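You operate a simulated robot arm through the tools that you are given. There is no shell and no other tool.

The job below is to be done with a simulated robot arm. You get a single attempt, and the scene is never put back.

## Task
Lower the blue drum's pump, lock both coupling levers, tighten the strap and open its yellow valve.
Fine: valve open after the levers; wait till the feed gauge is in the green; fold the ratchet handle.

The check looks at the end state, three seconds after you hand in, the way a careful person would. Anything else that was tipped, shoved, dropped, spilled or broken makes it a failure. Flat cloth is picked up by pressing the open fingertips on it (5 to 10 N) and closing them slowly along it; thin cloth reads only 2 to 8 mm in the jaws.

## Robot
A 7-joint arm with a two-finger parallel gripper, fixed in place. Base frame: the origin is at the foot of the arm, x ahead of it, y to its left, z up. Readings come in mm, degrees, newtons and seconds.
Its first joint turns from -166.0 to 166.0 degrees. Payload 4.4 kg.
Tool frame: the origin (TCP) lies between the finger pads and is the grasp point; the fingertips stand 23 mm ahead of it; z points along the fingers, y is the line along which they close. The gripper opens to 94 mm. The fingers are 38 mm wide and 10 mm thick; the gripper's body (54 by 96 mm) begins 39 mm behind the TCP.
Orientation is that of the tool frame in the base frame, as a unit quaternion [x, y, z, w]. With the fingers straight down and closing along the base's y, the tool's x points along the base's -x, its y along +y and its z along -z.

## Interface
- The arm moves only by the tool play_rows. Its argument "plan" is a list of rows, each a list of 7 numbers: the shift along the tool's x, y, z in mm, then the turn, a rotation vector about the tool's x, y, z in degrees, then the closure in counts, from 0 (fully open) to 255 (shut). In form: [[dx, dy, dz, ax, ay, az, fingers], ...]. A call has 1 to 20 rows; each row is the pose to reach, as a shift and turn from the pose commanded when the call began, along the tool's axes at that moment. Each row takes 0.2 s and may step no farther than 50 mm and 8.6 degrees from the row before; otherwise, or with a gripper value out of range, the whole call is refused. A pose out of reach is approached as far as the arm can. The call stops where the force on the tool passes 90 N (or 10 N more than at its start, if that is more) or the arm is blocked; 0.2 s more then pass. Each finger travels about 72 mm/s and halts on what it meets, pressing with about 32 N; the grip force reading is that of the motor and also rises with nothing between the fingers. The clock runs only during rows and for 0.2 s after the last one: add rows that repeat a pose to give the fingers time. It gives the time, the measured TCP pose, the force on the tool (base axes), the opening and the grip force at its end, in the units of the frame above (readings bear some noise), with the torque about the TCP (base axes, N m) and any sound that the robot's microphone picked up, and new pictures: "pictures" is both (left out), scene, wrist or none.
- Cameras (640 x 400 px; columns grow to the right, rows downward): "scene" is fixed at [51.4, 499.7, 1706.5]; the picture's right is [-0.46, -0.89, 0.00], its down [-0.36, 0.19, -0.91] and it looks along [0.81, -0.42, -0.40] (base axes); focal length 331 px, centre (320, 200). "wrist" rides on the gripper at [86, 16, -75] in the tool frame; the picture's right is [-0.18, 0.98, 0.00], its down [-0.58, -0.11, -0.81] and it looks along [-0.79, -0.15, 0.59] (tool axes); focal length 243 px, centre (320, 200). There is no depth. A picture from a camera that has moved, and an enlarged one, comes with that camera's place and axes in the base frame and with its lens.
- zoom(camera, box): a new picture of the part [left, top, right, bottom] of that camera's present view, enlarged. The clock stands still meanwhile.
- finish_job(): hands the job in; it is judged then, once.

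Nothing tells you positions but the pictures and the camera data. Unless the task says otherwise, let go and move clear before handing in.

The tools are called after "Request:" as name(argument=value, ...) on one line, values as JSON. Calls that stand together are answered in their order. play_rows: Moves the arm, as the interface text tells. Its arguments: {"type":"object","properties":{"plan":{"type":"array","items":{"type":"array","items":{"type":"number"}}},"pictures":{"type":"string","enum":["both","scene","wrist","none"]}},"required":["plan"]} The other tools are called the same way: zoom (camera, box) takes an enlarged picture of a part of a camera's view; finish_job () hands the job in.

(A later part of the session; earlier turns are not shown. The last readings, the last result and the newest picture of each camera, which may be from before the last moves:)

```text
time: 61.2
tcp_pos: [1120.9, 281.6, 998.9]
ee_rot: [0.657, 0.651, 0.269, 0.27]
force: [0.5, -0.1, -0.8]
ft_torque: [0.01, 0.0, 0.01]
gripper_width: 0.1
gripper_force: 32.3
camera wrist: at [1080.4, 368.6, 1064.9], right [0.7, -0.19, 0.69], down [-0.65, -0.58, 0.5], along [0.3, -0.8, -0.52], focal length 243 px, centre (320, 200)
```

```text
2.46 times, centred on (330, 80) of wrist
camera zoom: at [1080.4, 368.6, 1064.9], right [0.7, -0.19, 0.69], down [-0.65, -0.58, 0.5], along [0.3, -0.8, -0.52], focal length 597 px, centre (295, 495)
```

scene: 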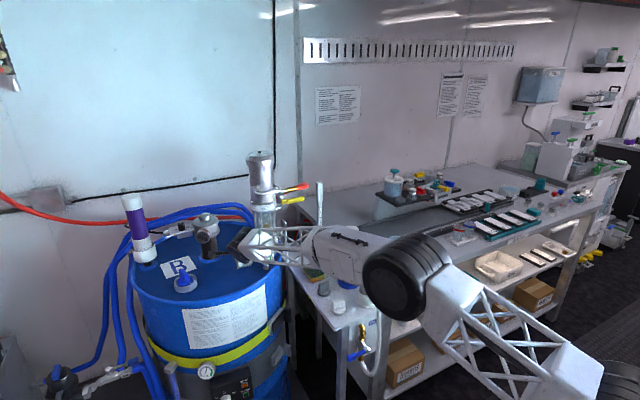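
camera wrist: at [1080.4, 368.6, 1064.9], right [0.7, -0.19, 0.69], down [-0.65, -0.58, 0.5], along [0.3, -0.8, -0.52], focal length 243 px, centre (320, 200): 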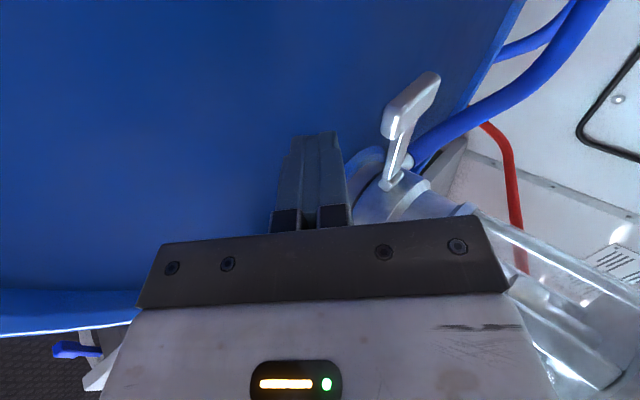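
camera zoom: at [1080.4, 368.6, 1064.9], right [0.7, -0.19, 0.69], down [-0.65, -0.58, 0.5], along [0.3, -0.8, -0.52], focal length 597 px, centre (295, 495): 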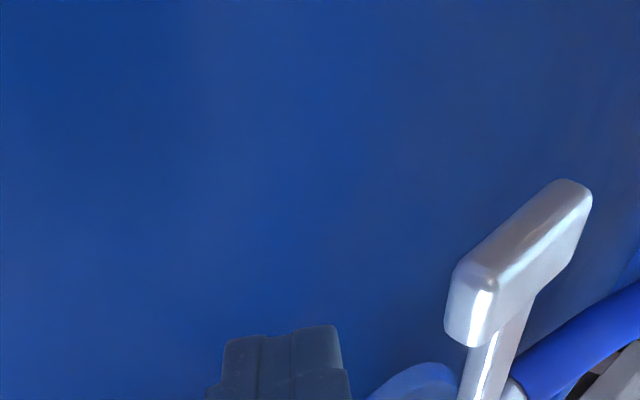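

Left paddle sits at x 1170–1217, y≈284, z≈1003, leaving room over the lid at about 944. I'll drop the tip to about z 962 and slide under the paddle.

Request:
play_rows(plan=[[1.4, -7, 7, 0, 0, 0, 255], [1.4, -14.7, 14.9, 0, 0, 0, 255], [1.4, -4, 25.5, 0, 0, 0, 255], [1.4, 7, 36.5, 0, 0, 0, 255], [1.4, 18, 47.3, 0, 0, 0, 255], [1.4, 18, 47.3, 0, 0, 0, 255]])

Request:
zoom(camera="wrist", box=[200, 60, 460, 220])

```text
time: 62.6
tcp_pos: [1168.2, 281.6, 979.3]
ee_rot: [0.656, 0.651, 0.269, 0.271]
force: [-1.0, -0.4, 0.7]
ft_torque: [-0.03, -0.02, 0.0]
gripper_width: 0.0
gripper_force: 32.2
camera wrist: at [1126.4, 369.0, 1044.2], right [0.7, -0.19, 0.69], down [-0.65, -0.58, 0.5], along [0.3, -0.8, -0.52], focal length 243 px, centre (320, 200)
```

scene: 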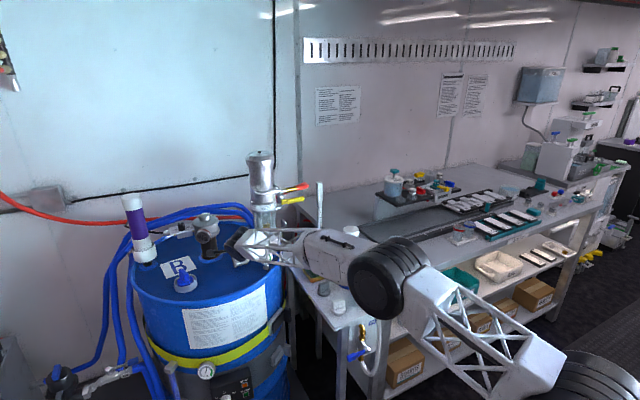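
wrist: 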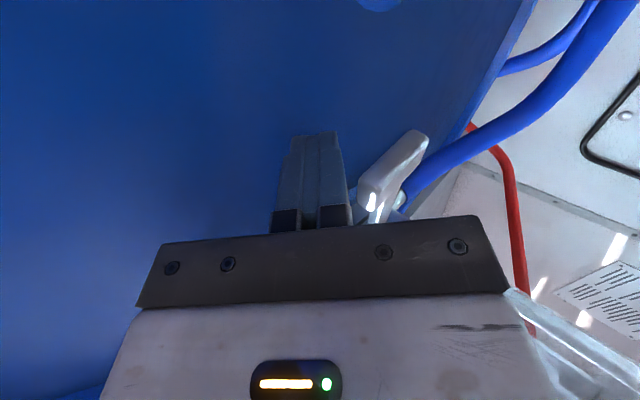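

```text
2.46 times, centred on (330, 140) of wrist
camera zoom: at [1126.4, 369.0, 1044.2], right [0.7, -0.19, 0.69], down [-0.65, -0.58, 0.5], along [0.3, -0.8, -0.52], focal length 597 px, centre (295, 348)
```

zoom: 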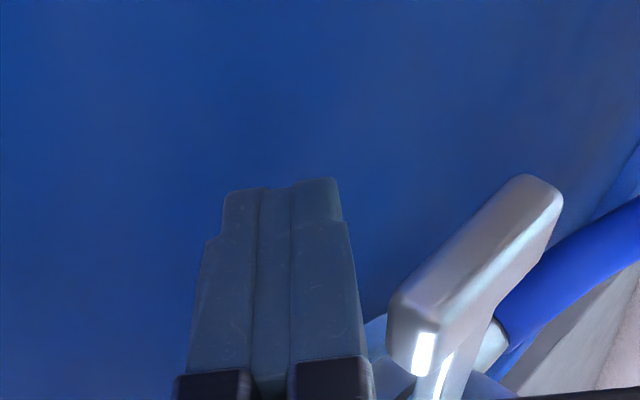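

The fingertips are below the paddle with no contact. Now lifting gently.

Request:
play_rows(plan=[[1, 5.6, -5.7, 0, 0, 0, 255], [2, 11.3, -11.4, 0, 0, 0, 255], [2.5, 19.5, -14, 0, 0, 0, 255], [3, 26.5, -15.3, 0, 0, 0, 255], [3, 26.5, -15.3, 0, 0, 0, 255]])

Request:
zoom(camera="wrist", box=[200, 60, 460, 220])

```text
time: 63.8
tcp_pos: [1174.4, 284.5, 1009.4]
ee_rot: [0.657, 0.651, 0.268, 0.269]
force: [0.3, 0.7, 0.4]
ft_torque: [0.04, -0.01, -0.02]
gripper_width: 0.0
gripper_force: 32.3
camera wrist: at [1133.7, 371.1, 1073.5], right [0.7, -0.19, 0.69], down [-0.65, -0.58, 0.5], along [0.3, -0.8, -0.52], focal length 243 px, centre (320, 200)
```

scene: 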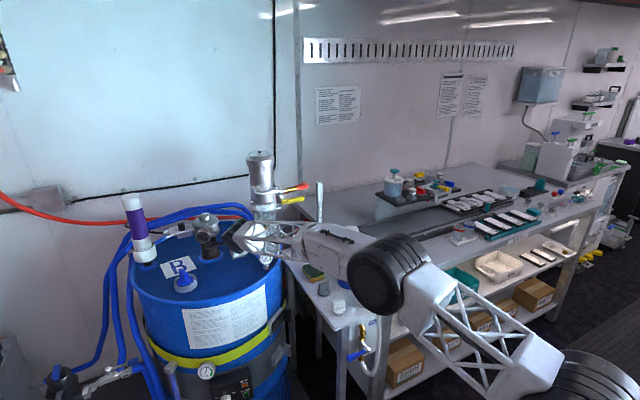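
wrist: 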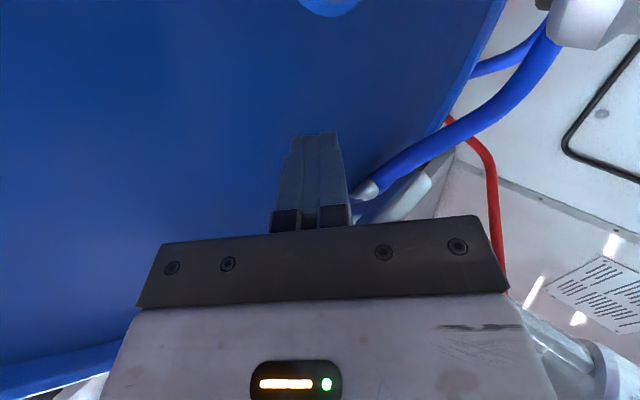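

```text
2.46 times, centred on (330, 140) of wrist
camera zoom: at [1133.7, 371.1, 1073.5], right [0.7, -0.19, 0.69], down [-0.65, -0.58, 0.5], along [0.3, -0.8, -0.52], focal length 597 px, centre (295, 348)
```

zoom: 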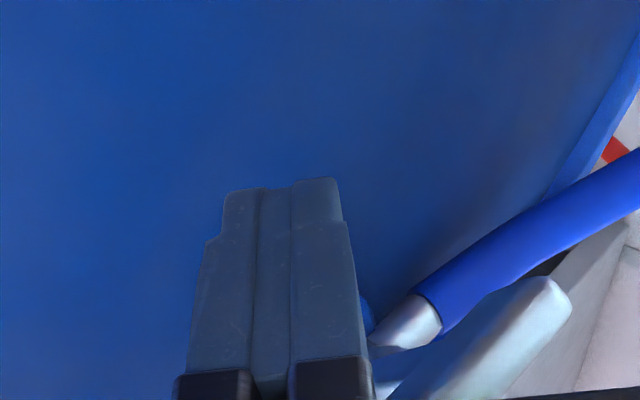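

Lever is rising freely. Continuing along its arc up and inward.

Request:
play_rows(plan=[[-4.5, 4.9, -5, 0, 0, 0, 255], [-9.5, 10.3, -10.4, 0, 0, 0, 255], [-16, 14.8, -14.9, 0, 0, 0, 255], [-22.5, 18.7, -18.9, 0, 0, 0, 255], [-27, 20.5, -20.7, 0, 0, 0, 255], [-27, 20.5, -20.7, 0, 0, 0, 255]])

Request:
zoom(camera="wrist", box=[200, 60, 460, 220])

```text
time: 65.2
tcp_pos: [1173.3, 257.2, 1039.0]
ee_rot: [0.657, 0.651, 0.268, 0.27]
force: [0.1, -0.5, 0.4]
ft_torque: [-0.01, -0.01, -0.03]
gripper_width: 0.0
gripper_force: 32.0
camera wrist: at [1133.1, 344.2, 1102.9], right [0.7, -0.19, 0.69], down [-0.65, -0.58, 0.5], along [0.3, -0.8, -0.52], focal length 243 px, centre (320, 200)
```

scene: 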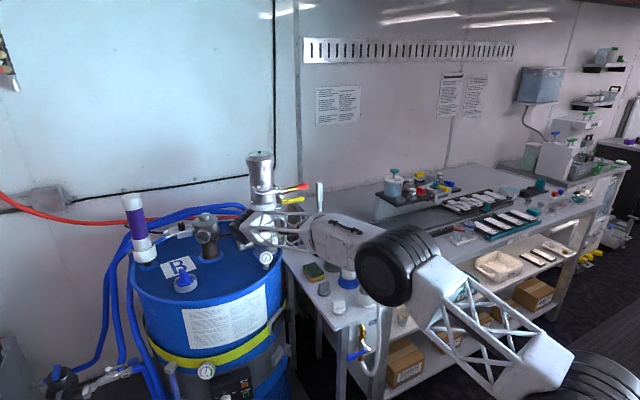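
wrist: 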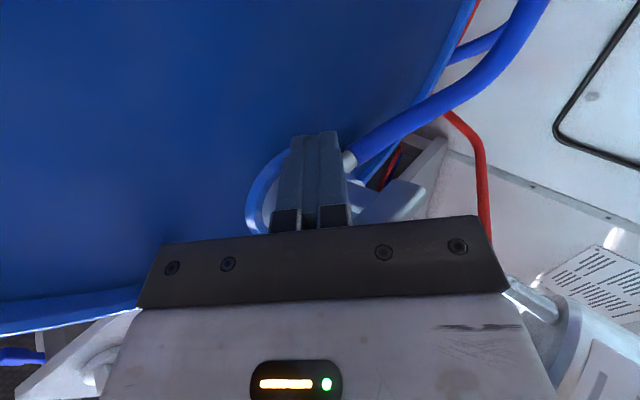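

```text
2.46 times, centred on (330, 140) of wrist
camera zoom: at [1133.1, 344.2, 1102.9], right [0.7, -0.19, 0.69], down [-0.65, -0.58, 0.5], along [0.3, -0.8, -0.52], focal length 597 px, centre (295, 348)
```

zoom: 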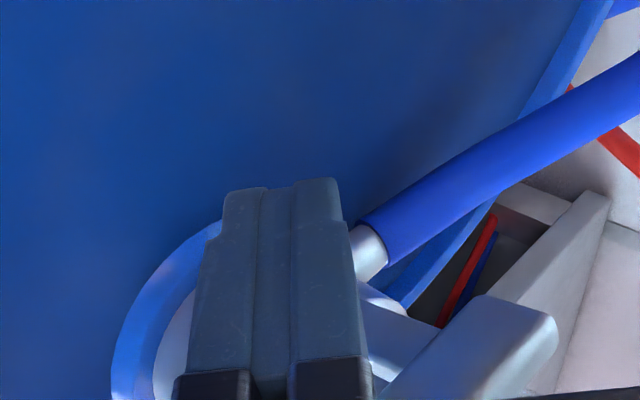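

Lever at about 60°. Finishing the inward push toward its stop.

Request:
play_rows(plan=[[-3, 2, -2, 0, 0, 0, 255], [-6, 4, -4, 0, 0, 0, 255], [-8, 4, -4, 0, 0, 0, 255], [-10, 4, -4, 0, 0, 0, 255], [-12, 4, -4, 0, 0, 0, 255], [-14, 4, -4, 0, 0, 0, 255], [-16, 4, -4, 0, 0, 0, 255]], pictures="wrist")

```text
time: 66.7
tcp_pos: [1172.7, 252.7, 1042.3]
ee_rot: [0.655, 0.654, 0.268, 0.269]
force: [-5.1, 39.8, -6.0]
ft_torque: [-0.5, -0.09, -0.01]
gripper_width: 0.1
gripper_force: 32.2
stopped in row 7: the force on the tool passed its limit at 92 N (the readings are from after the stop); the commanded pose is now the measured one
camera wrist: at [1130.6, 338.9, 1106.8], right [0.7, -0.19, 0.69], down [-0.65, -0.58, 0.5], along [0.31, -0.79, -0.53], focal length 243 px, centre (320, 200)
```

wrist: 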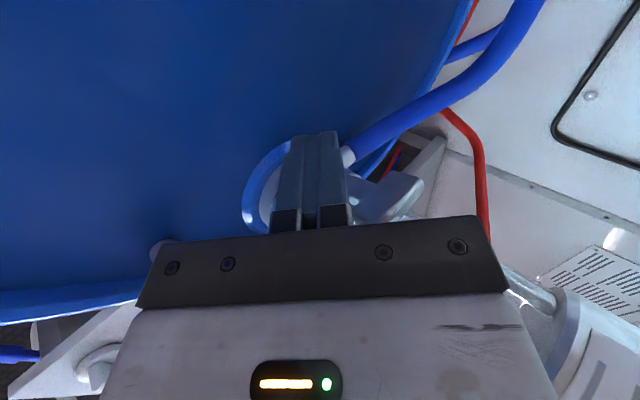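

The left lever also hit a firm stop (92 N). I'll back out and inspect both levers and the gauge.

Request:
play_rows(plan=[[8, 2, -2, 0, 0, 0, 255], [20, 6, -10, 0, 0, 0, 255], [25, 6, -45, 0, 0, 0, 255], [25, 6, -90, 0, 0, 0, 255], [25, 6, -135, 0, 0, 0, 255], [25, 6, -180, 0, 0, 0, 255], [25, 6, -225, 0, 0, 0, 255]])

Request:
zoom(camera="scene", box=[200, 160, 320, 280])

Request:
zoom(camera="wrist", box=[220, 0, 460, 150])

```text
time: 68.3
tcp_pos: [1018.3, 276.3, 1203.6]
ee_rot: [0.656, 0.653, 0.268, 0.27]
force: [-0.6, 0.7, -1.1]
ft_torque: [-0.02, -0.04, -0.03]
gripper_width: 0.3
gripper_force: 32.7
camera wrist: at [978.2, 361.7, 1268.5], right [0.7, -0.19, 0.69], down [-0.65, -0.58, 0.5], along [0.31, -0.79, -0.52], focal length 243 px, centre (320, 200)
```

scene: 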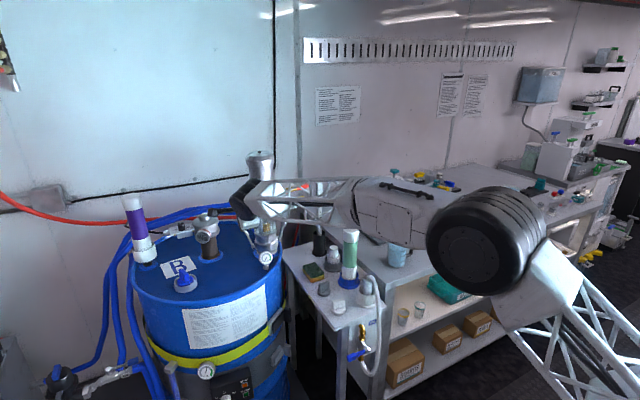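
wrist: 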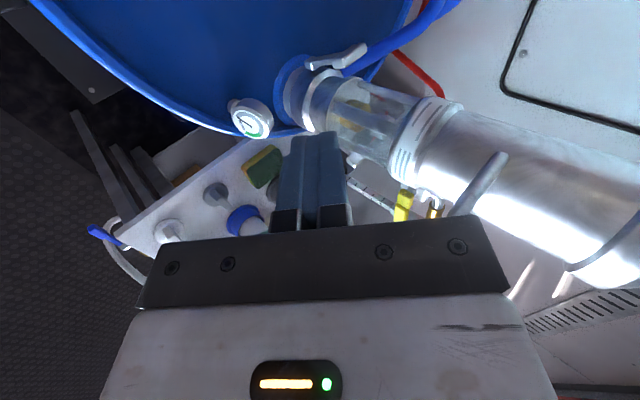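

```text
3.33 times, centred on (260, 220) of scene
camera zoom: at [51.4, 499.7, 1706.5], right [-0.46, -0.89, 0.0], down [-0.36, 0.19, -0.91], along [0.81, -0.42, -0.4], focal length 1102 px, centre (520, 133)
```

zoom: 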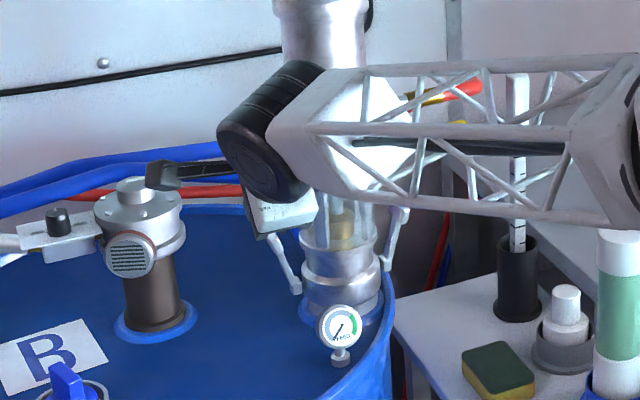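

```text
2.67 times, centred on (340, 75) of wrist
camera zoom: at [978.2, 361.7, 1268.5], right [0.7, -0.19, 0.69], down [-0.65, -0.58, 0.5], along [0.31, -0.79, -0.52], focal length 647 px, centre (267, 533)
```

zoom: 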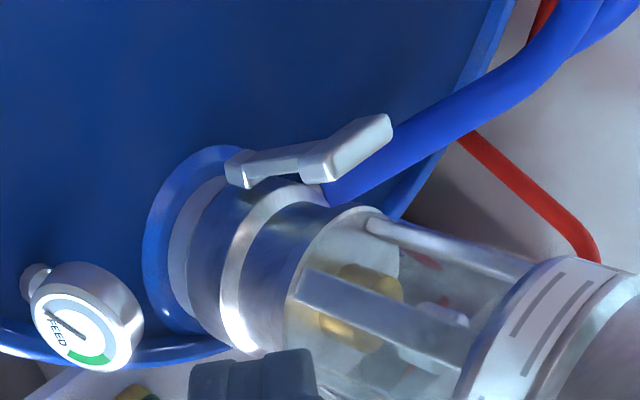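

Both levers are up at matching angles. Next is the strap: I'll back away and turn the tool down with the camera facing the drum to study the ratchet.

Request:
play_rows(plan=[[-9.5, -37.4, -18.7, 5.6, 0, 0, 255], [-19, -74.8, -37.5, 11.2, 0, 0, 255], [-28.5, -112.2, -56.2, 16.8, 0, 0, 255], [-38, -149.6, -75, 22.4, 0, 0, 255], [-47.5, -187, -93.7, 28, 0, 0, 255], [-57, -224.4, -112.4, 33.6, 0, 0, 255], [-66.5, -261.8, -131.2, 39.2, 0, 0, 255], [-76, -299.2, -149.9, 45, 0, 0, 255]], pictures="none")

Request:
play_rows(plan=[[0, 0, 0, 0, 0, -8.2, 255], [0, 0, 0, 0, 0, -16.4, 255], [0, 0, 0, 0, 0, -24.6, 255], [0, 0, 0, 0, 0, -32.8, 255], [0, 0, 0, 0, 0, -41, 255], [0, 0, 0, 0, 0, -49.2, 255], [0, 0, 0, 0, 0, -57.4, 255], [0, 0, 0, 0, 0, -65.6, 255], [0, 0, 0, 0, 0, -73.8, 255], [0, 0, 0, 0, 0, -82, 255], [0, 0, 0, 0, 0, -90, 255]], pictures="both")

```text
time: 70.1
tcp_pos: [701.8, 200.0, 1104.0]
ee_rot: [0.708, 0.706, -0.002, -0.002]
force: [-0.1, 0.3, 0.1]
ft_torque: [-0.02, 0.03, -0.01]
gripper_width: 0.1
gripper_force: 32.2
```

```text
time: 72.5
tcp_pos: [698.8, 200.4, 1103.8]
ee_rot: [0.001, 1.0, 0.0, -0.002]
force: [0.3, -1.3, -0.1]
ft_torque: [0.03, 0.01, 0.02]
gripper_width: 0.0
gripper_force: 31.7
camera wrist: at [613.5, 215.9, 1177.8], right [0.19, 0.98, 0.0], down [0.58, -0.11, 0.8], along [0.79, -0.15, -0.59], focal length 243 px, centre (320, 200)
```

scene: 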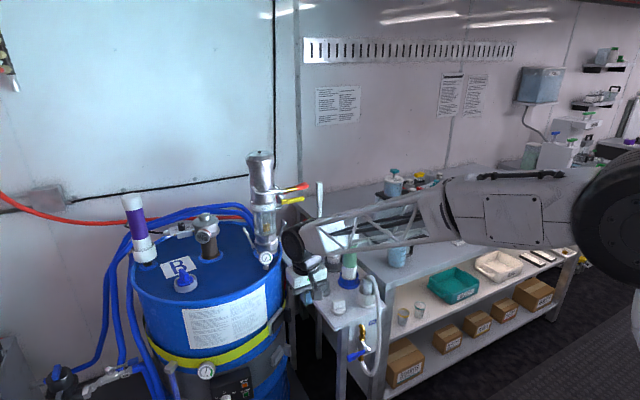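
wrist: 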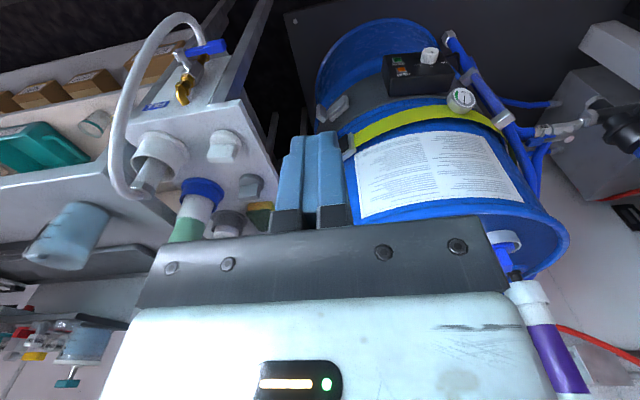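

The ratchet is right behind the fingers in this view. I'll shift right and slightly down to uncover it.

Request:
play_rows(plan=[[0, -35, 20, 0, 0, 0, 255], [0, -70, 40, 0, 0, 0, 255], [0, -90, 60, 0, 0, 0, 255], [0, -90, 60, 0, 0, 0, 255]])

Request:
zoom(camera="wrist", box=[300, 40, 500, 165])

Request:
zoom(camera="scene", box=[240, 290, 320, 370])

```text
time: 73.5
tcp_pos: [698.4, 108.9, 1041.9]
ee_rot: [0.002, 1.0, 0.0, -0.002]
force: [0.2, 0.6, -1.0]
ft_torque: [-0.02, 0.06, 0.0]
gripper_width: 0.1
gripper_force: 32.5
camera wrist: at [612.3, 125.3, 1117.6], right [0.19, 0.98, 0.0], down [0.58, -0.11, 0.8], along [0.79, -0.15, -0.59], focal length 243 px, centre (320, 200)
```

scene: 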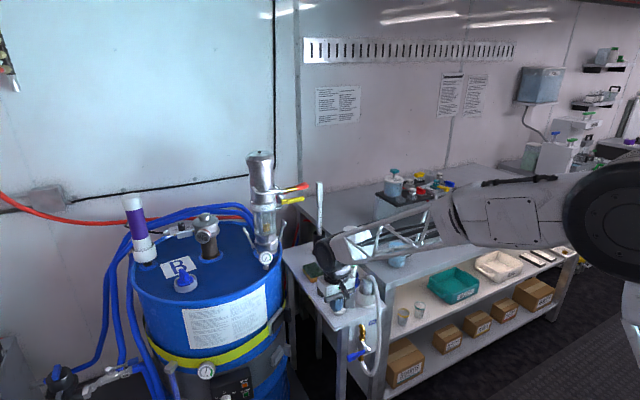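
wrist: 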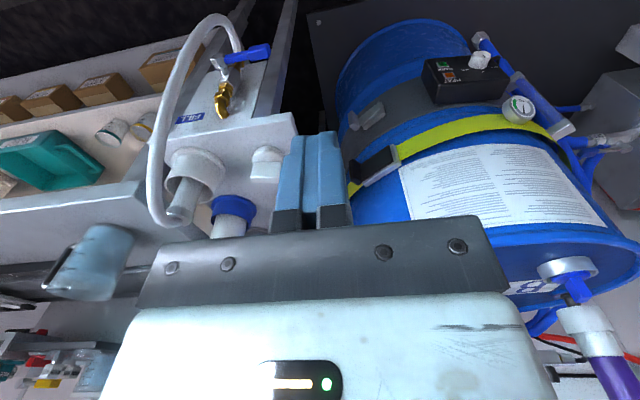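

```text
3.20 times, centred on (400, 102) of wrist
camera zoom: at [612.3, 125.3, 1117.6], right [0.19, 0.98, 0.0], down [0.58, -0.11, 0.8], along [0.79, -0.15, -0.59], focal length 776 px, centre (64, 512)
```

zoom: 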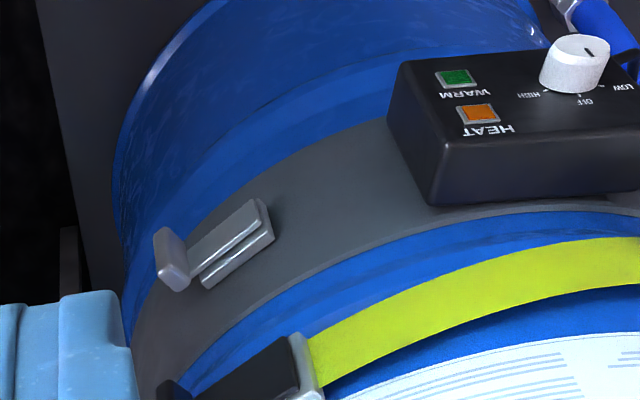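

```text
5.00 times, centred on (280, 330) of scene
camera zoom: at [51.4, 499.7, 1706.5], right [-0.46, -0.89, 0.0], down [-0.36, 0.19, -0.91], along [0.81, -0.42, -0.4], focal length 1653 px, centre (520, -450)
```

zoom: 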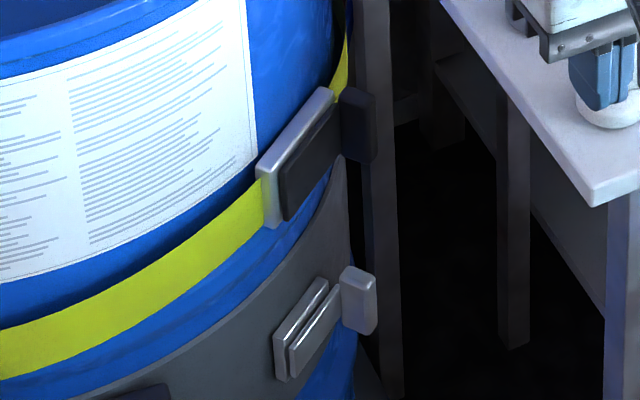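

The ratchet sits around (1024–1066, 223–128, ~705). I'll go closer and lower, staying left of the table edge (y≈58), to see how its handle works.

Request:
play_rows(plan=[[-30, 13, 30, 0, 0, 0, 255], [-60, 26, 60, 0, 0, 0, 255], [-90, 39, 100, 0, 0, 0, 255], [-100, 41, 140, 0, 0, 0, 255], [-100, 41, 140, 0, 0, 0, 255]])

Request:
zoom(camera="wrist", box=[300, 60, 500, 200])

```text
refused: row 3 steps farther than a row can; nothing moved
```

```text
2.86 times, centred on (400, 130) of wrist
camera zoom: at [612.3, 125.3, 1117.6], right [0.19, 0.98, 0.0], down [0.58, -0.11, 0.8], along [0.79, -0.15, -0.59], focal length 693 px, centre (91, 400)
```

zoom: 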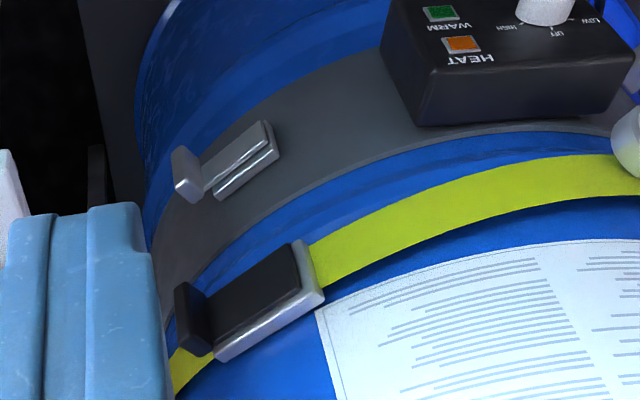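

The step was too large; repeating with smaller steps.

Request:
play_rows(plan=[[-25, 10, 30, 0, 0, 0, 255], [-50, 20, 60, 0, 0, 0, 255], [-75, 30, 90, 0, 0, 0, 255], [-95, 38, 115, 0, 0, 0, 255], [-100, 41, 140, 0, 0, 0, 255], [-100, 41, 140, 0, 0, 0, 255]])

Request:
zoom(camera="wrist", box=[300, 60, 540, 210])

```text
time: 74.9
tcp_pos: [800.5, 151.7, 902.6]
ee_rot: [0.002, 1.0, 0.0, -0.001]
force: [0.4, 0.6, -0.3]
ft_torque: [-0.02, 0.01, -0.02]
gripper_width: 0.0
gripper_force: 31.8
camera wrist: at [713.7, 167.2, 977.1], right [0.19, 0.98, 0.0], down [0.58, -0.11, 0.8], along [0.79, -0.15, -0.59], focal length 243 px, centre (320, 200)
```

scene: 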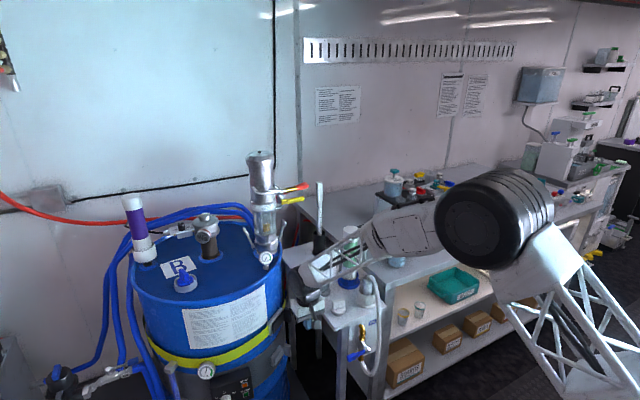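
wrist: 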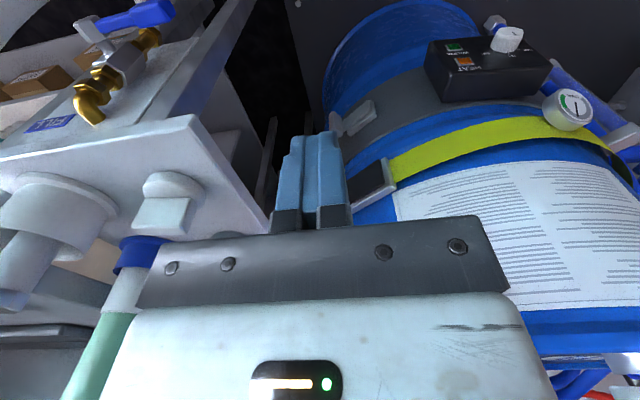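

```text
2.67 times, centred on (420, 135) of wrist
camera zoom: at [713.7, 167.2, 977.1], right [0.19, 0.98, 0.0], down [0.58, -0.11, 0.8], along [0.79, -0.15, -0.59], focal length 647 px, centre (53, 373)
```

zoom: 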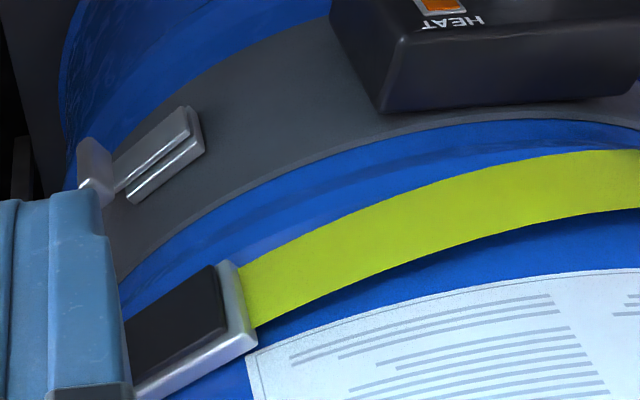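

I'd like to see the ratchet from the right-hand side. I'll rise above the table level and shift right for another angle.

Request:
play_rows(plan=[[0, 0, -45, 0, 0, 0, 255], [0, -20, -85, 0, 0, 0, 255], [-10, -60, -95, 0, 0, 0, 255], [-20, -90, -95, 0, 0, 0, 255], [-20, -90, -95, 0, 0, 0, 255]])

Request:
zoom(camera="wrist", box=[340, 40, 560, 180])

```text
time: 76.1
tcp_pos: [821.1, 60.7, 996.5]
ee_rot: [0.002, 1.0, 0.0, -0.001]
force: [-0.1, 0.1, 1.5]
ft_torque: [0.02, 0.01, -0.02]
gripper_width: 0.1
gripper_force: 31.9
camera wrist: at [734.4, 77.0, 1071.7], right [0.19, 0.98, 0.0], down [0.58, -0.11, 0.8], along [0.79, -0.15, -0.59], focal length 243 px, centre (320, 200)
```

scene: 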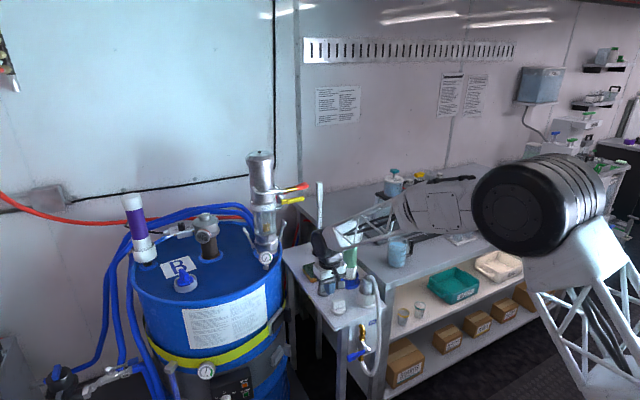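
wrist: 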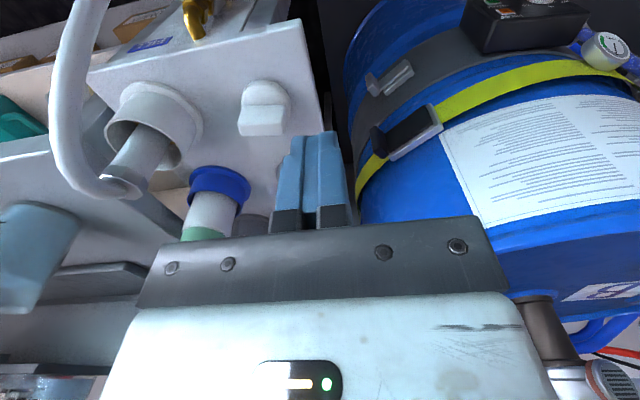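

```text
2.86 times, centred on (450, 110) of wrist
camera zoom: at [734.4, 77.0, 1071.7], right [0.19, 0.98, 0.0], down [0.58, -0.11, 0.8], along [0.79, -0.15, -0.59], focal length 693 px, centre (-51, 457)
```

zoom: 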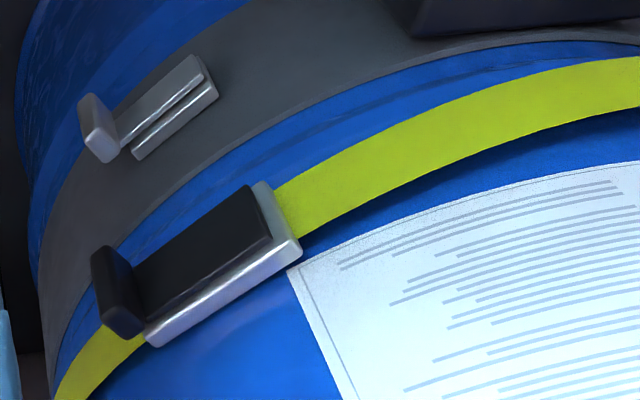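

Now it's clear: a silver base on the strap, a black handle lying flat on it with its hinge at the +y end (≈(1017, 228)), and a pull tab at the free end ≈ (1058, 131, 709). I'll yaw a bit and pitch the tool to approach the tab from the front, clear of the table edge.

Request:
play_rows(plan=[[0, 30, 0, 0, 0, 7.5, 255], [0, 60, 0, 0, 0, 15, 255], [0, 85, 0, 0, 0, 15, 255], [0, 85, 0, 0, 0, 15, 255]], pictures="none")

Request:
play_rows(plan=[[0, 0, 0, 0, -8, 0, 255], [0, 0, 10, 0, -16, 0, 255], [0, 0, 20, 0, -24, 0, 255], [0, 0, 30, 0, -32, 0, 255], [0, 0, 40, 0, -40, 0, 255], [0, 0, 40, 0, -45, 0, 255], [0, 0, 40, 0, -45, 0, 255]], pictures="both")

```text
time: 77.1
tcp_pos: [820.4, 145.8, 996.9]
ee_rot: [0.133, 0.991, 0.001, -0.003]
force: [0.9, -0.3, 1.2]
ft_torque: [0.0, 0.02, 0.0]
gripper_width: 0.0
gripper_force: 32.2
```

```text
time: 78.7
tcp_pos: [819.2, 145.5, 956.4]
ee_rot: [0.122, 0.916, -0.051, 0.378]
force: [-0.1, -0.1, -0.1]
ft_torque: [0.01, -0.02, 0.0]
gripper_width: 0.2
gripper_force: 31.5
camera wrist: at [713.2, 191.0, 948.5], right [0.38, 0.91, 0.13], down [-0.18, -0.06, 0.98], along [0.91, -0.4, 0.14], focal length 243 px, centre (320, 200)
```

scene: 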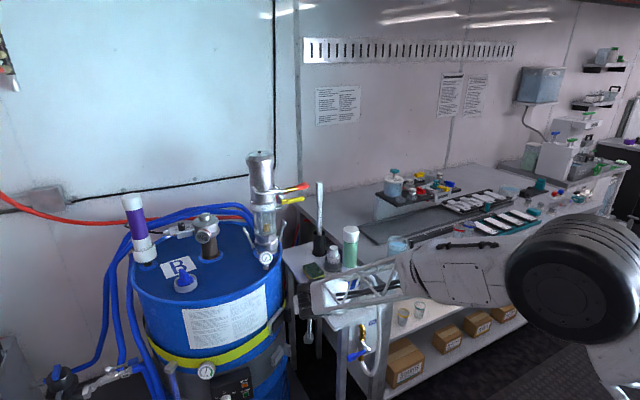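
wrist: 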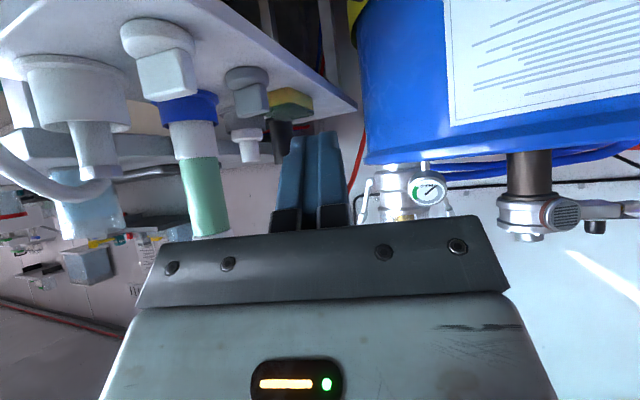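

I notice the feed gauge in view; let me zoom in to read its needle while here.

Request:
zoom(camera="wrist", box=[350, 150, 510, 250])

Request:
zoom(camera="scene", box=[235, 180, 305, 280])

```text
4.00 times, centred on (430, 200) of wrist
camera zoom: at [713.2, 191.0, 948.5], right [0.38, 0.91, 0.13], down [-0.18, -0.06, 0.98], along [0.91, -0.4, 0.14], focal length 970 px, centre (-120, 200)
```

zoom: 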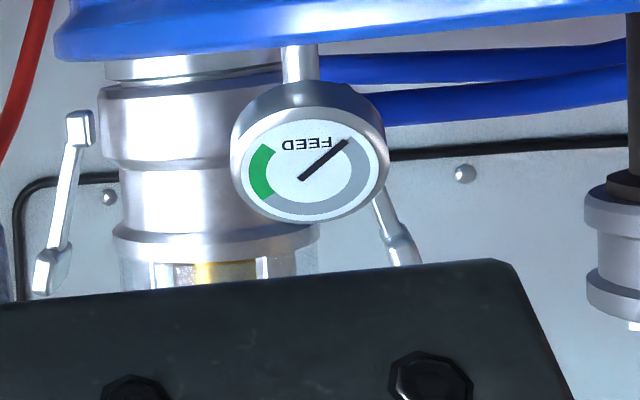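

```text
4.00 times, centred on (270, 230) of scene
camera zoom: at [51.4, 499.7, 1706.5], right [-0.46, -0.89, 0.0], down [-0.36, 0.19, -0.91], along [0.81, -0.42, -0.4], focal length 1322 px, centre (520, 80)
```

zoom: 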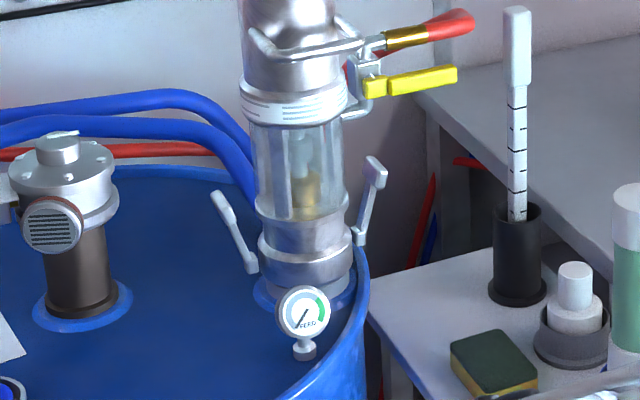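

The feed gauge is still low, as expected with the valve closed. Now I'll advance along the tool axis toward the tab, stopping 60 mm short.

Request:
play_rows(plan=[[5, 9, 39, 0, 0, 0, 255], [9.8, 17.5, 77.8, 0, 0, 0, 255], [10, 17.5, 125, 0, 0, 0, 255], [10, 17.5, 172, 0, 0, 0, 255], [10, 17.5, 220, 0, 0, 0, 255], [10, 17.5, 268, 0, 0, 0, 255], [10, 17.5, 268, 0, 0, 0, 255]])

Request:
zoom(camera="wrist", box=[200, 0, 520, 220])

```text
time: 80.3
tcp_pos: [1000.5, 113.5, 761.5]
ee_rot: [0.123, 0.916, -0.051, 0.378]
force: [0.2, -1.0, 0.1]
ft_torque: [0.01, 0.03, -0.01]
gripper_width: 0.1
gripper_force: 31.8
camera wrist: at [895.4, 158.6, 753.3], right [0.38, 0.91, 0.13], down [-0.18, -0.06, 0.98], along [0.91, -0.4, 0.14], focal length 243 px, centre (320, 200)
```

scene: 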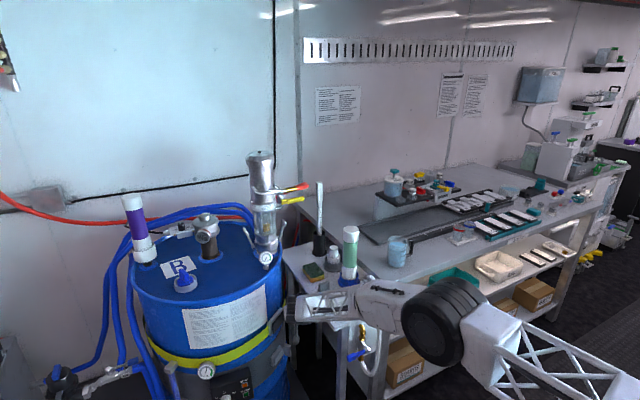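
wrist: 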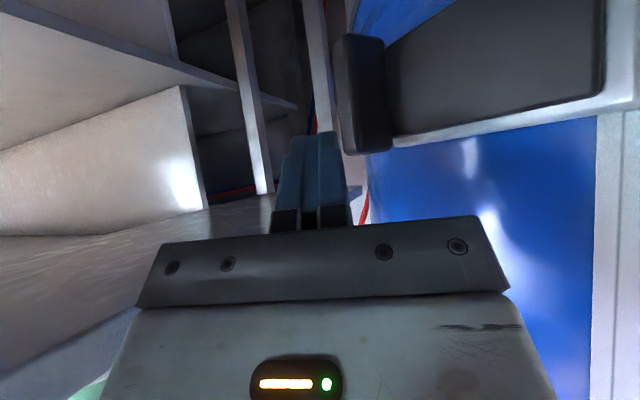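

```text
1.82 times, centred on (360, 110) of wrist
camera zoom: at [895.4, 158.6, 753.3], right [0.38, 0.91, 0.13], down [-0.18, -0.06, 0.98], along [0.91, -0.4, 0.14], focal length 441 px, centre (247, 364)
```

zoom: 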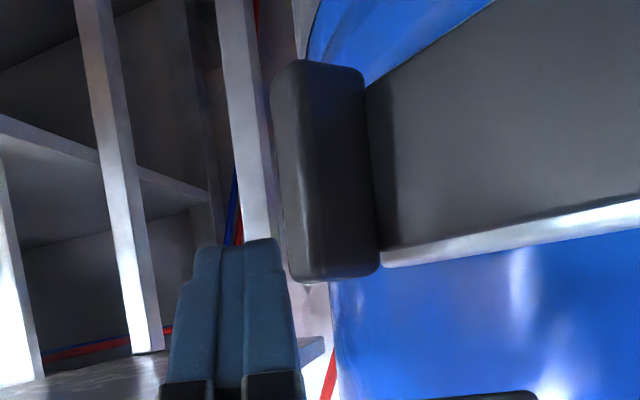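

This close-up is excellent: the tab is a block about 25×25×72 mm, centred near (1070, 123, 714). I'll raise slightly, steepen the tool to about 65° and roll it so the fingers close across the tab along the strap direction.

Request:
play_rows(plan=[[-23, 15, -29, 0, 0, 0, 255], [-45.9, 30.4, -57.9, 0, 0, 0, 255], [-45.9, 30.4, -57.9, -1.26, 2.65, -7.1, 255], [-45.9, 30.4, -57.9, -2.53, 5.3, -14.2, 255], [-45.9, 30.4, -57.9, -3.79, 7.95, -21.3, 255], [-45.9, 30.4, -57.9, -5.05, 10.6, -28.4, 200], [-45.9, 30.4, -57.9, -6.31, 13.24, -35.5, 150], [-45.9, 30.4, -57.9, -7.58, 15.89, -42.6, 92], [-45.9, 30.4, -57.9, -8.84, 18.54, -49.7, 92], [-45.9, 30.4, -57.9, -8.84, 18.54, -49.7, 92]])

```text
time: 82.5
tcp_pos: [999.9, 145.3, 833.2]
ee_rot: [-0.295, 0.931, -0.116, 0.181]
force: [0.1, 1.1, 0.0]
ft_torque: [0.01, -0.01, -0.03]
gripper_width: 59.9
gripper_force: 0.1
camera wrist: at [894.8, 115.5, 872.6], right [-0.36, 0.89, -0.27], down [0.17, 0.34, 0.92], along [0.92, 0.29, -0.28], focal length 243 px, centre (320, 200)
```

scene: 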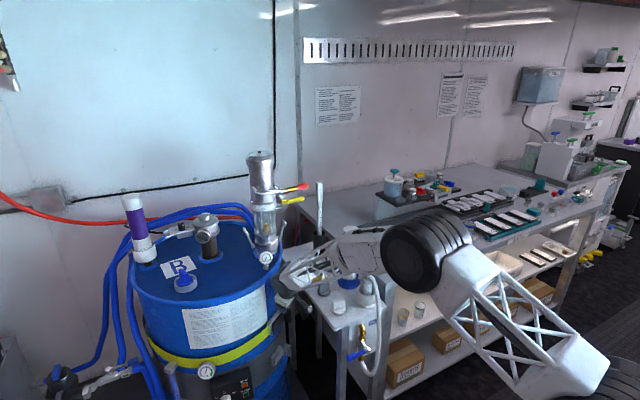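
wrist: 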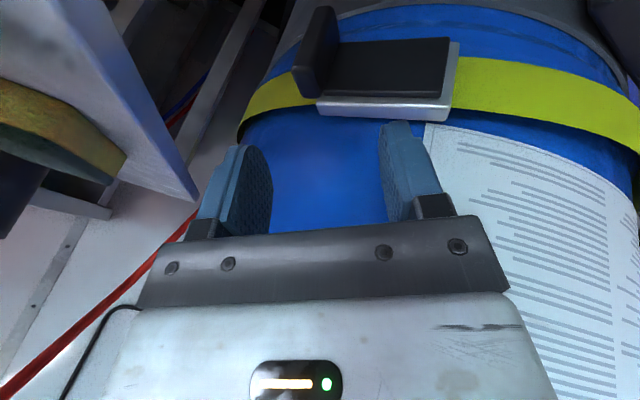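

Great view of the ratchet from above. Zooming to refine the tab's position relative to the fingers.

Request:
zoom(camera="wrist", box=[220, 0, 500, 175])

```text
2.29 times, centred on (360, 88) of wrist
camera zoom: at [894.8, 115.5, 872.6], right [-0.36, 0.89, -0.27], down [0.17, 0.34, 0.92], along [0.92, 0.29, -0.28], focal length 555 px, centre (229, 457)
```

zoom: 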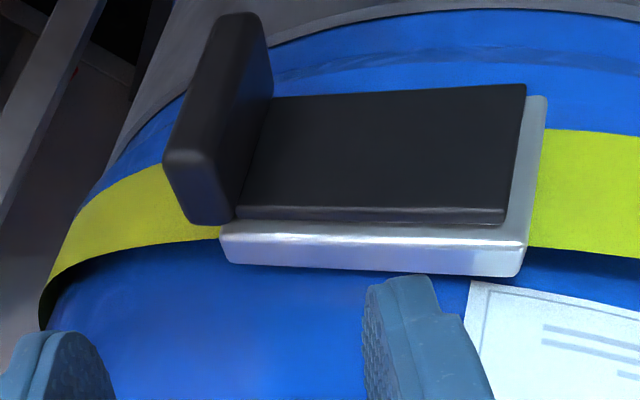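

Triangulating gives the tab centre around (1050, 127, 714). I'll approach partway along the tool axis and then check alignment visually.

Request:
play_rows(plan=[[0.4, -5.5, 26, 0, 0, 0, 92], [0.7, -10.9, 51.8, 0, 0, 0, 92], [0.7, -10.9, 51.8, 0, 0, 0, 92]])

Request:
zoom(camera="wrist", box=[180, 0, 460, 175])

```text
time: 83.3
tcp_pos: [1026.9, 130.6, 788.3]
ee_rot: [-0.295, 0.931, -0.116, 0.182]
force: [0.4, -1.3, -0.2]
ft_torque: [-0.02, -0.02, 0.02]
gripper_width: 60.3
gripper_force: 0.0
camera wrist: at [922.0, 101.2, 828.4], right [-0.36, 0.9, -0.27], down [0.17, 0.34, 0.92], along [0.92, 0.28, -0.27], focal length 243 px, centre (320, 200)
```

scene: 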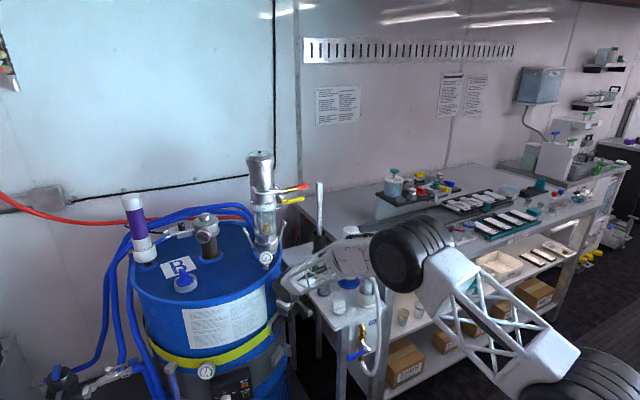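
wrist: 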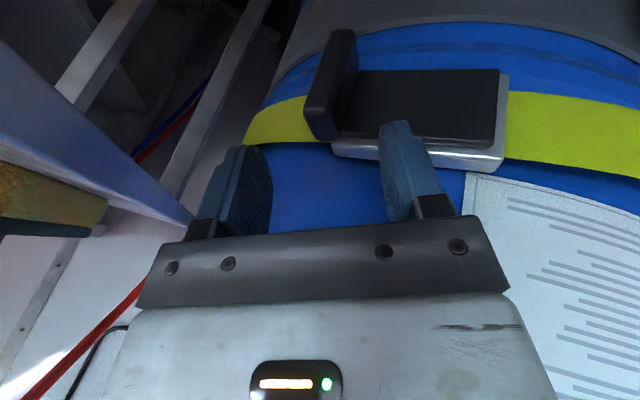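

```text
2.29 times, centred on (320, 88) of wrist
camera zoom: at [922.0, 101.2, 828.4], right [-0.36, 0.9, -0.27], down [0.17, 0.34, 0.92], along [0.92, 0.28, -0.27], focal length 555 px, centre (320, 457)
```

zoom: 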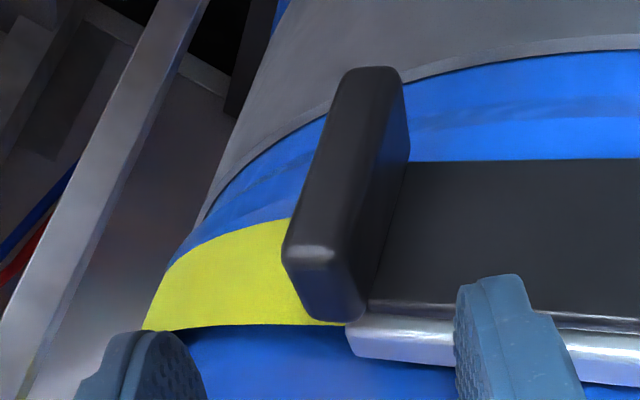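

The tab's top corners are now pinned: centre ≈ (1044, 128), top z≈749, thickness ≈17 mm. I'll shift slightly outward and slide the open fingers down either side of it.

Request:
play_rows(plan=[[8, 2.5, 0, 0, 0, 0, 92], [16.6, 4.9, 5, 0, 0, 0, 92], [16.6, 4.9, 20, 0, 0, 0, 92], [16.6, 4.9, 30, 0, 0, 0, 92], [16.6, 4.9, 30, 0, 0, 0, 92]])

Request:
zoom(camera="wrist", box=[180, 40, 460, 215])

```text
time: 84.5
tcp_pos: [1022.9, 122.4, 755.2]
ee_rot: [-0.295, 0.931, -0.115, 0.182]
force: [-0.2, 0.6, -0.8]
ft_torque: [-0.01, -0.02, -0.01]
gripper_width: 59.9
gripper_force: 0.1
camera wrist: at [918.6, 92.5, 794.7], right [-0.36, 0.9, -0.27], down [0.17, 0.34, 0.92], along [0.92, 0.28, -0.27], focal length 243 px, centre (320, 200)
```

scene: 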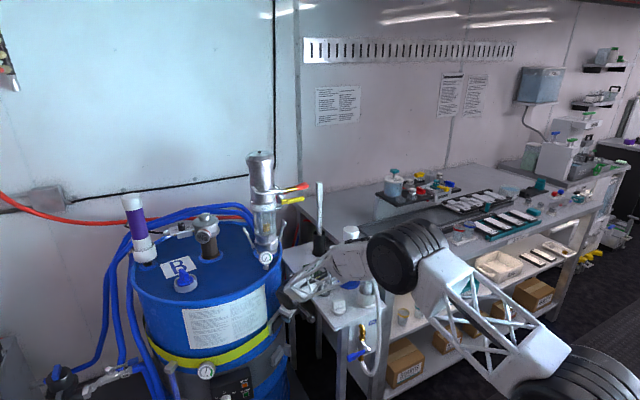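
wrist: 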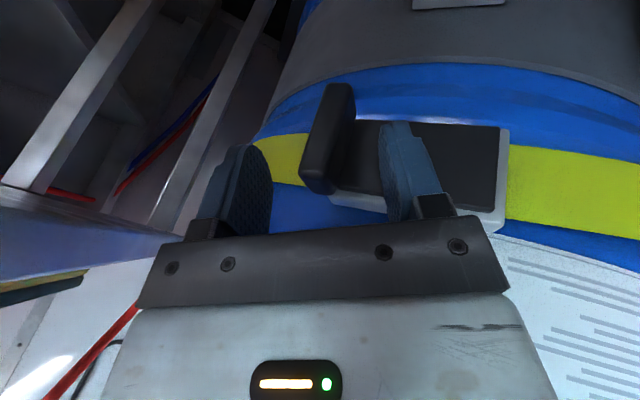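

```text
2.29 times, centred on (320, 128) of wrist
camera zoom: at [918.6, 92.5, 794.7], right [-0.36, 0.9, -0.27], down [0.17, 0.34, 0.92], along [0.92, 0.28, -0.27], focal length 555 px, centre (320, 366)
```

zoom: 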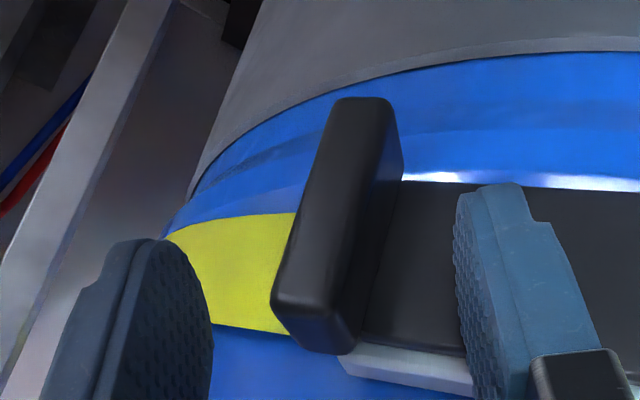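

The fingers straddle the tab well. A small correction (inward 3, sideways 4) and 25 mm deeper, then close on it.

Request:
play_rows(plan=[[-1.5, -2, 8, 0, 0, 0, 92], [-3, -4, 17, 0, 0, 0, 92], [-3, -4, 25, 0, 0, 0, 92], [-3, -4, 25, 0, 0, 0, 150], [-3, -4, 25, 0, 0, 0, 200], [-3, -4, 25, 0, 0, 0, 255], [-3, -4, 25, 0, 0, 0, 255]])

Request:
zoom(camera="wrist", box=[180, 40, 460, 215])

```text
time: 86.1
tcp_pos: [1035.5, 121.0, 733.6]
ee_rot: [-0.295, 0.931, -0.115, 0.181]
force: [-35.0, 55.2, -4.9]
ft_torque: [1.61, 1.1, 1.09]
gripper_width: 30.3
gripper_force: 45.0
camera wrist: at [931.0, 90.4, 773.3], right [-0.36, 0.89, -0.27], down [0.17, 0.34, 0.92], along [0.92, 0.29, -0.28], focal length 243 px, centre (320, 200)
```

scene: 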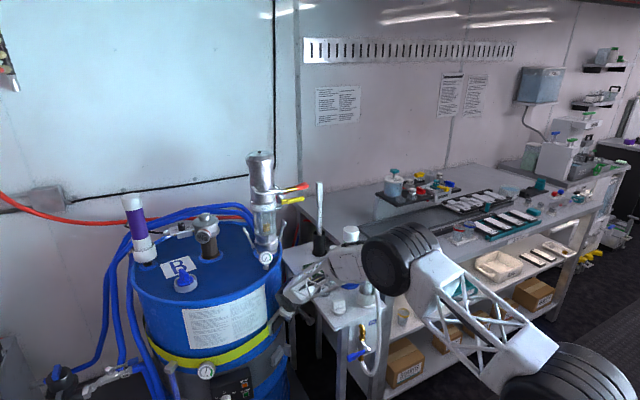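
wrist: 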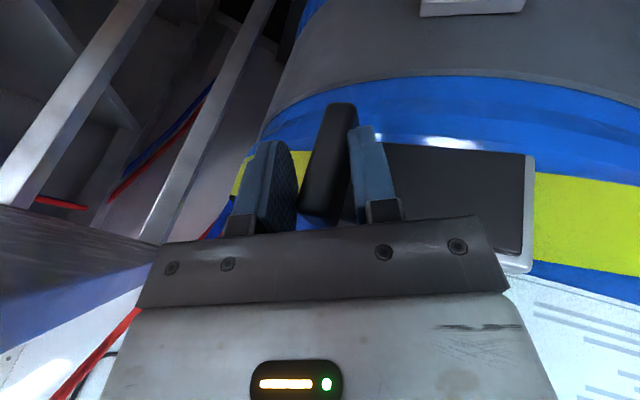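

```text
2.29 times, centred on (320, 128) of wrist
camera zoom: at [931.0, 90.4, 773.3], right [-0.36, 0.89, -0.27], down [0.17, 0.34, 0.92], along [0.92, 0.29, -0.28], focal length 555 px, centre (320, 366)
```

zoom: 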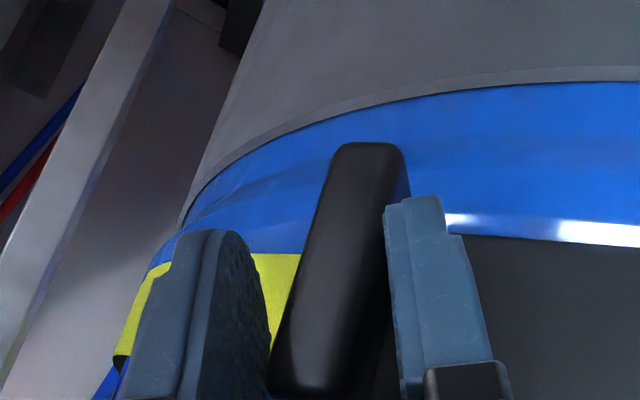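

The tab is pinched, but at a tilt (opening 30 mm) with about 65 N of sideways load. I'll reopen, straighten the tool 10° and recenter, then close again.

Request:
play_rows(plan=[[0, 0, 0, 0, 0, 0, 110], [0, 2, 0, 0, 0, 0, 110], [0, 4.5, 0, -5, 0, 0, 110], [0, 4.5, 0, -10, 0, 0, 110], [0, 4.5, 0, -10, 0, 0, 160], [0, 4.5, 0, -10, 0, 0, 200], [0, 4.5, 0, -10, 0, 0, 255], [0, 4.5, 0, -10, 0, 0, 255]])

Request:
zoom(camera="wrist", box=[180, 40, 460, 215])

```text
time: 87.9
tcp_pos: [1036.2, 120.0, 736.1]
ee_rot: [-0.308, 0.938, -0.035, 0.155]
force: [15.0, -38.6, 4.2]
ft_torque: [1.38, 0.76, -0.15]
gripper_width: 23.4
gripper_force: 44.3
camera wrist: at [936.6, 79.3, 780.3], right [-0.42, 0.9, -0.11], down [0.25, 0.23, 0.94], along [0.87, 0.37, -0.32], focal length 243 px, centre (320, 200)
```

scene: 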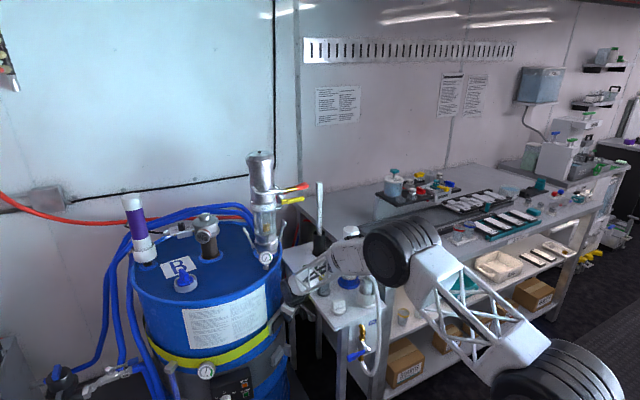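
wrist: 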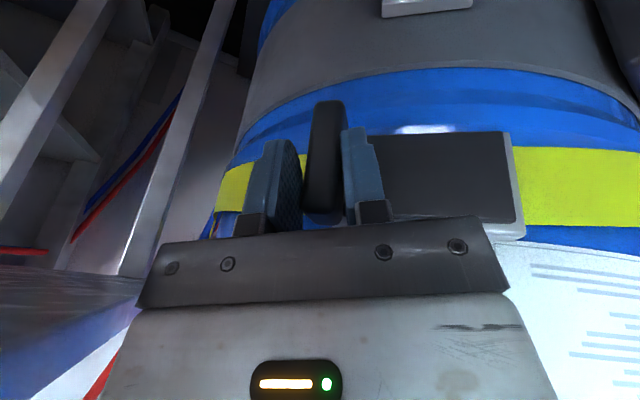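

```text
2.29 times, centred on (320, 128) of wrist
camera zoom: at [936.6, 79.3, 780.3], right [-0.42, 0.9, -0.11], down [0.25, 0.23, 0.94], along [0.87, 0.37, -0.32], focal length 555 px, centre (320, 366)
```

zoom: 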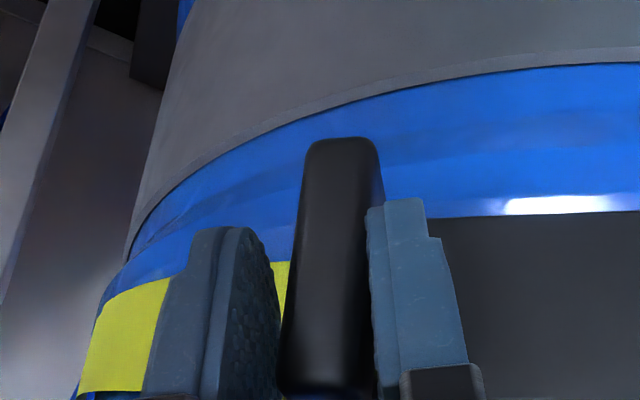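

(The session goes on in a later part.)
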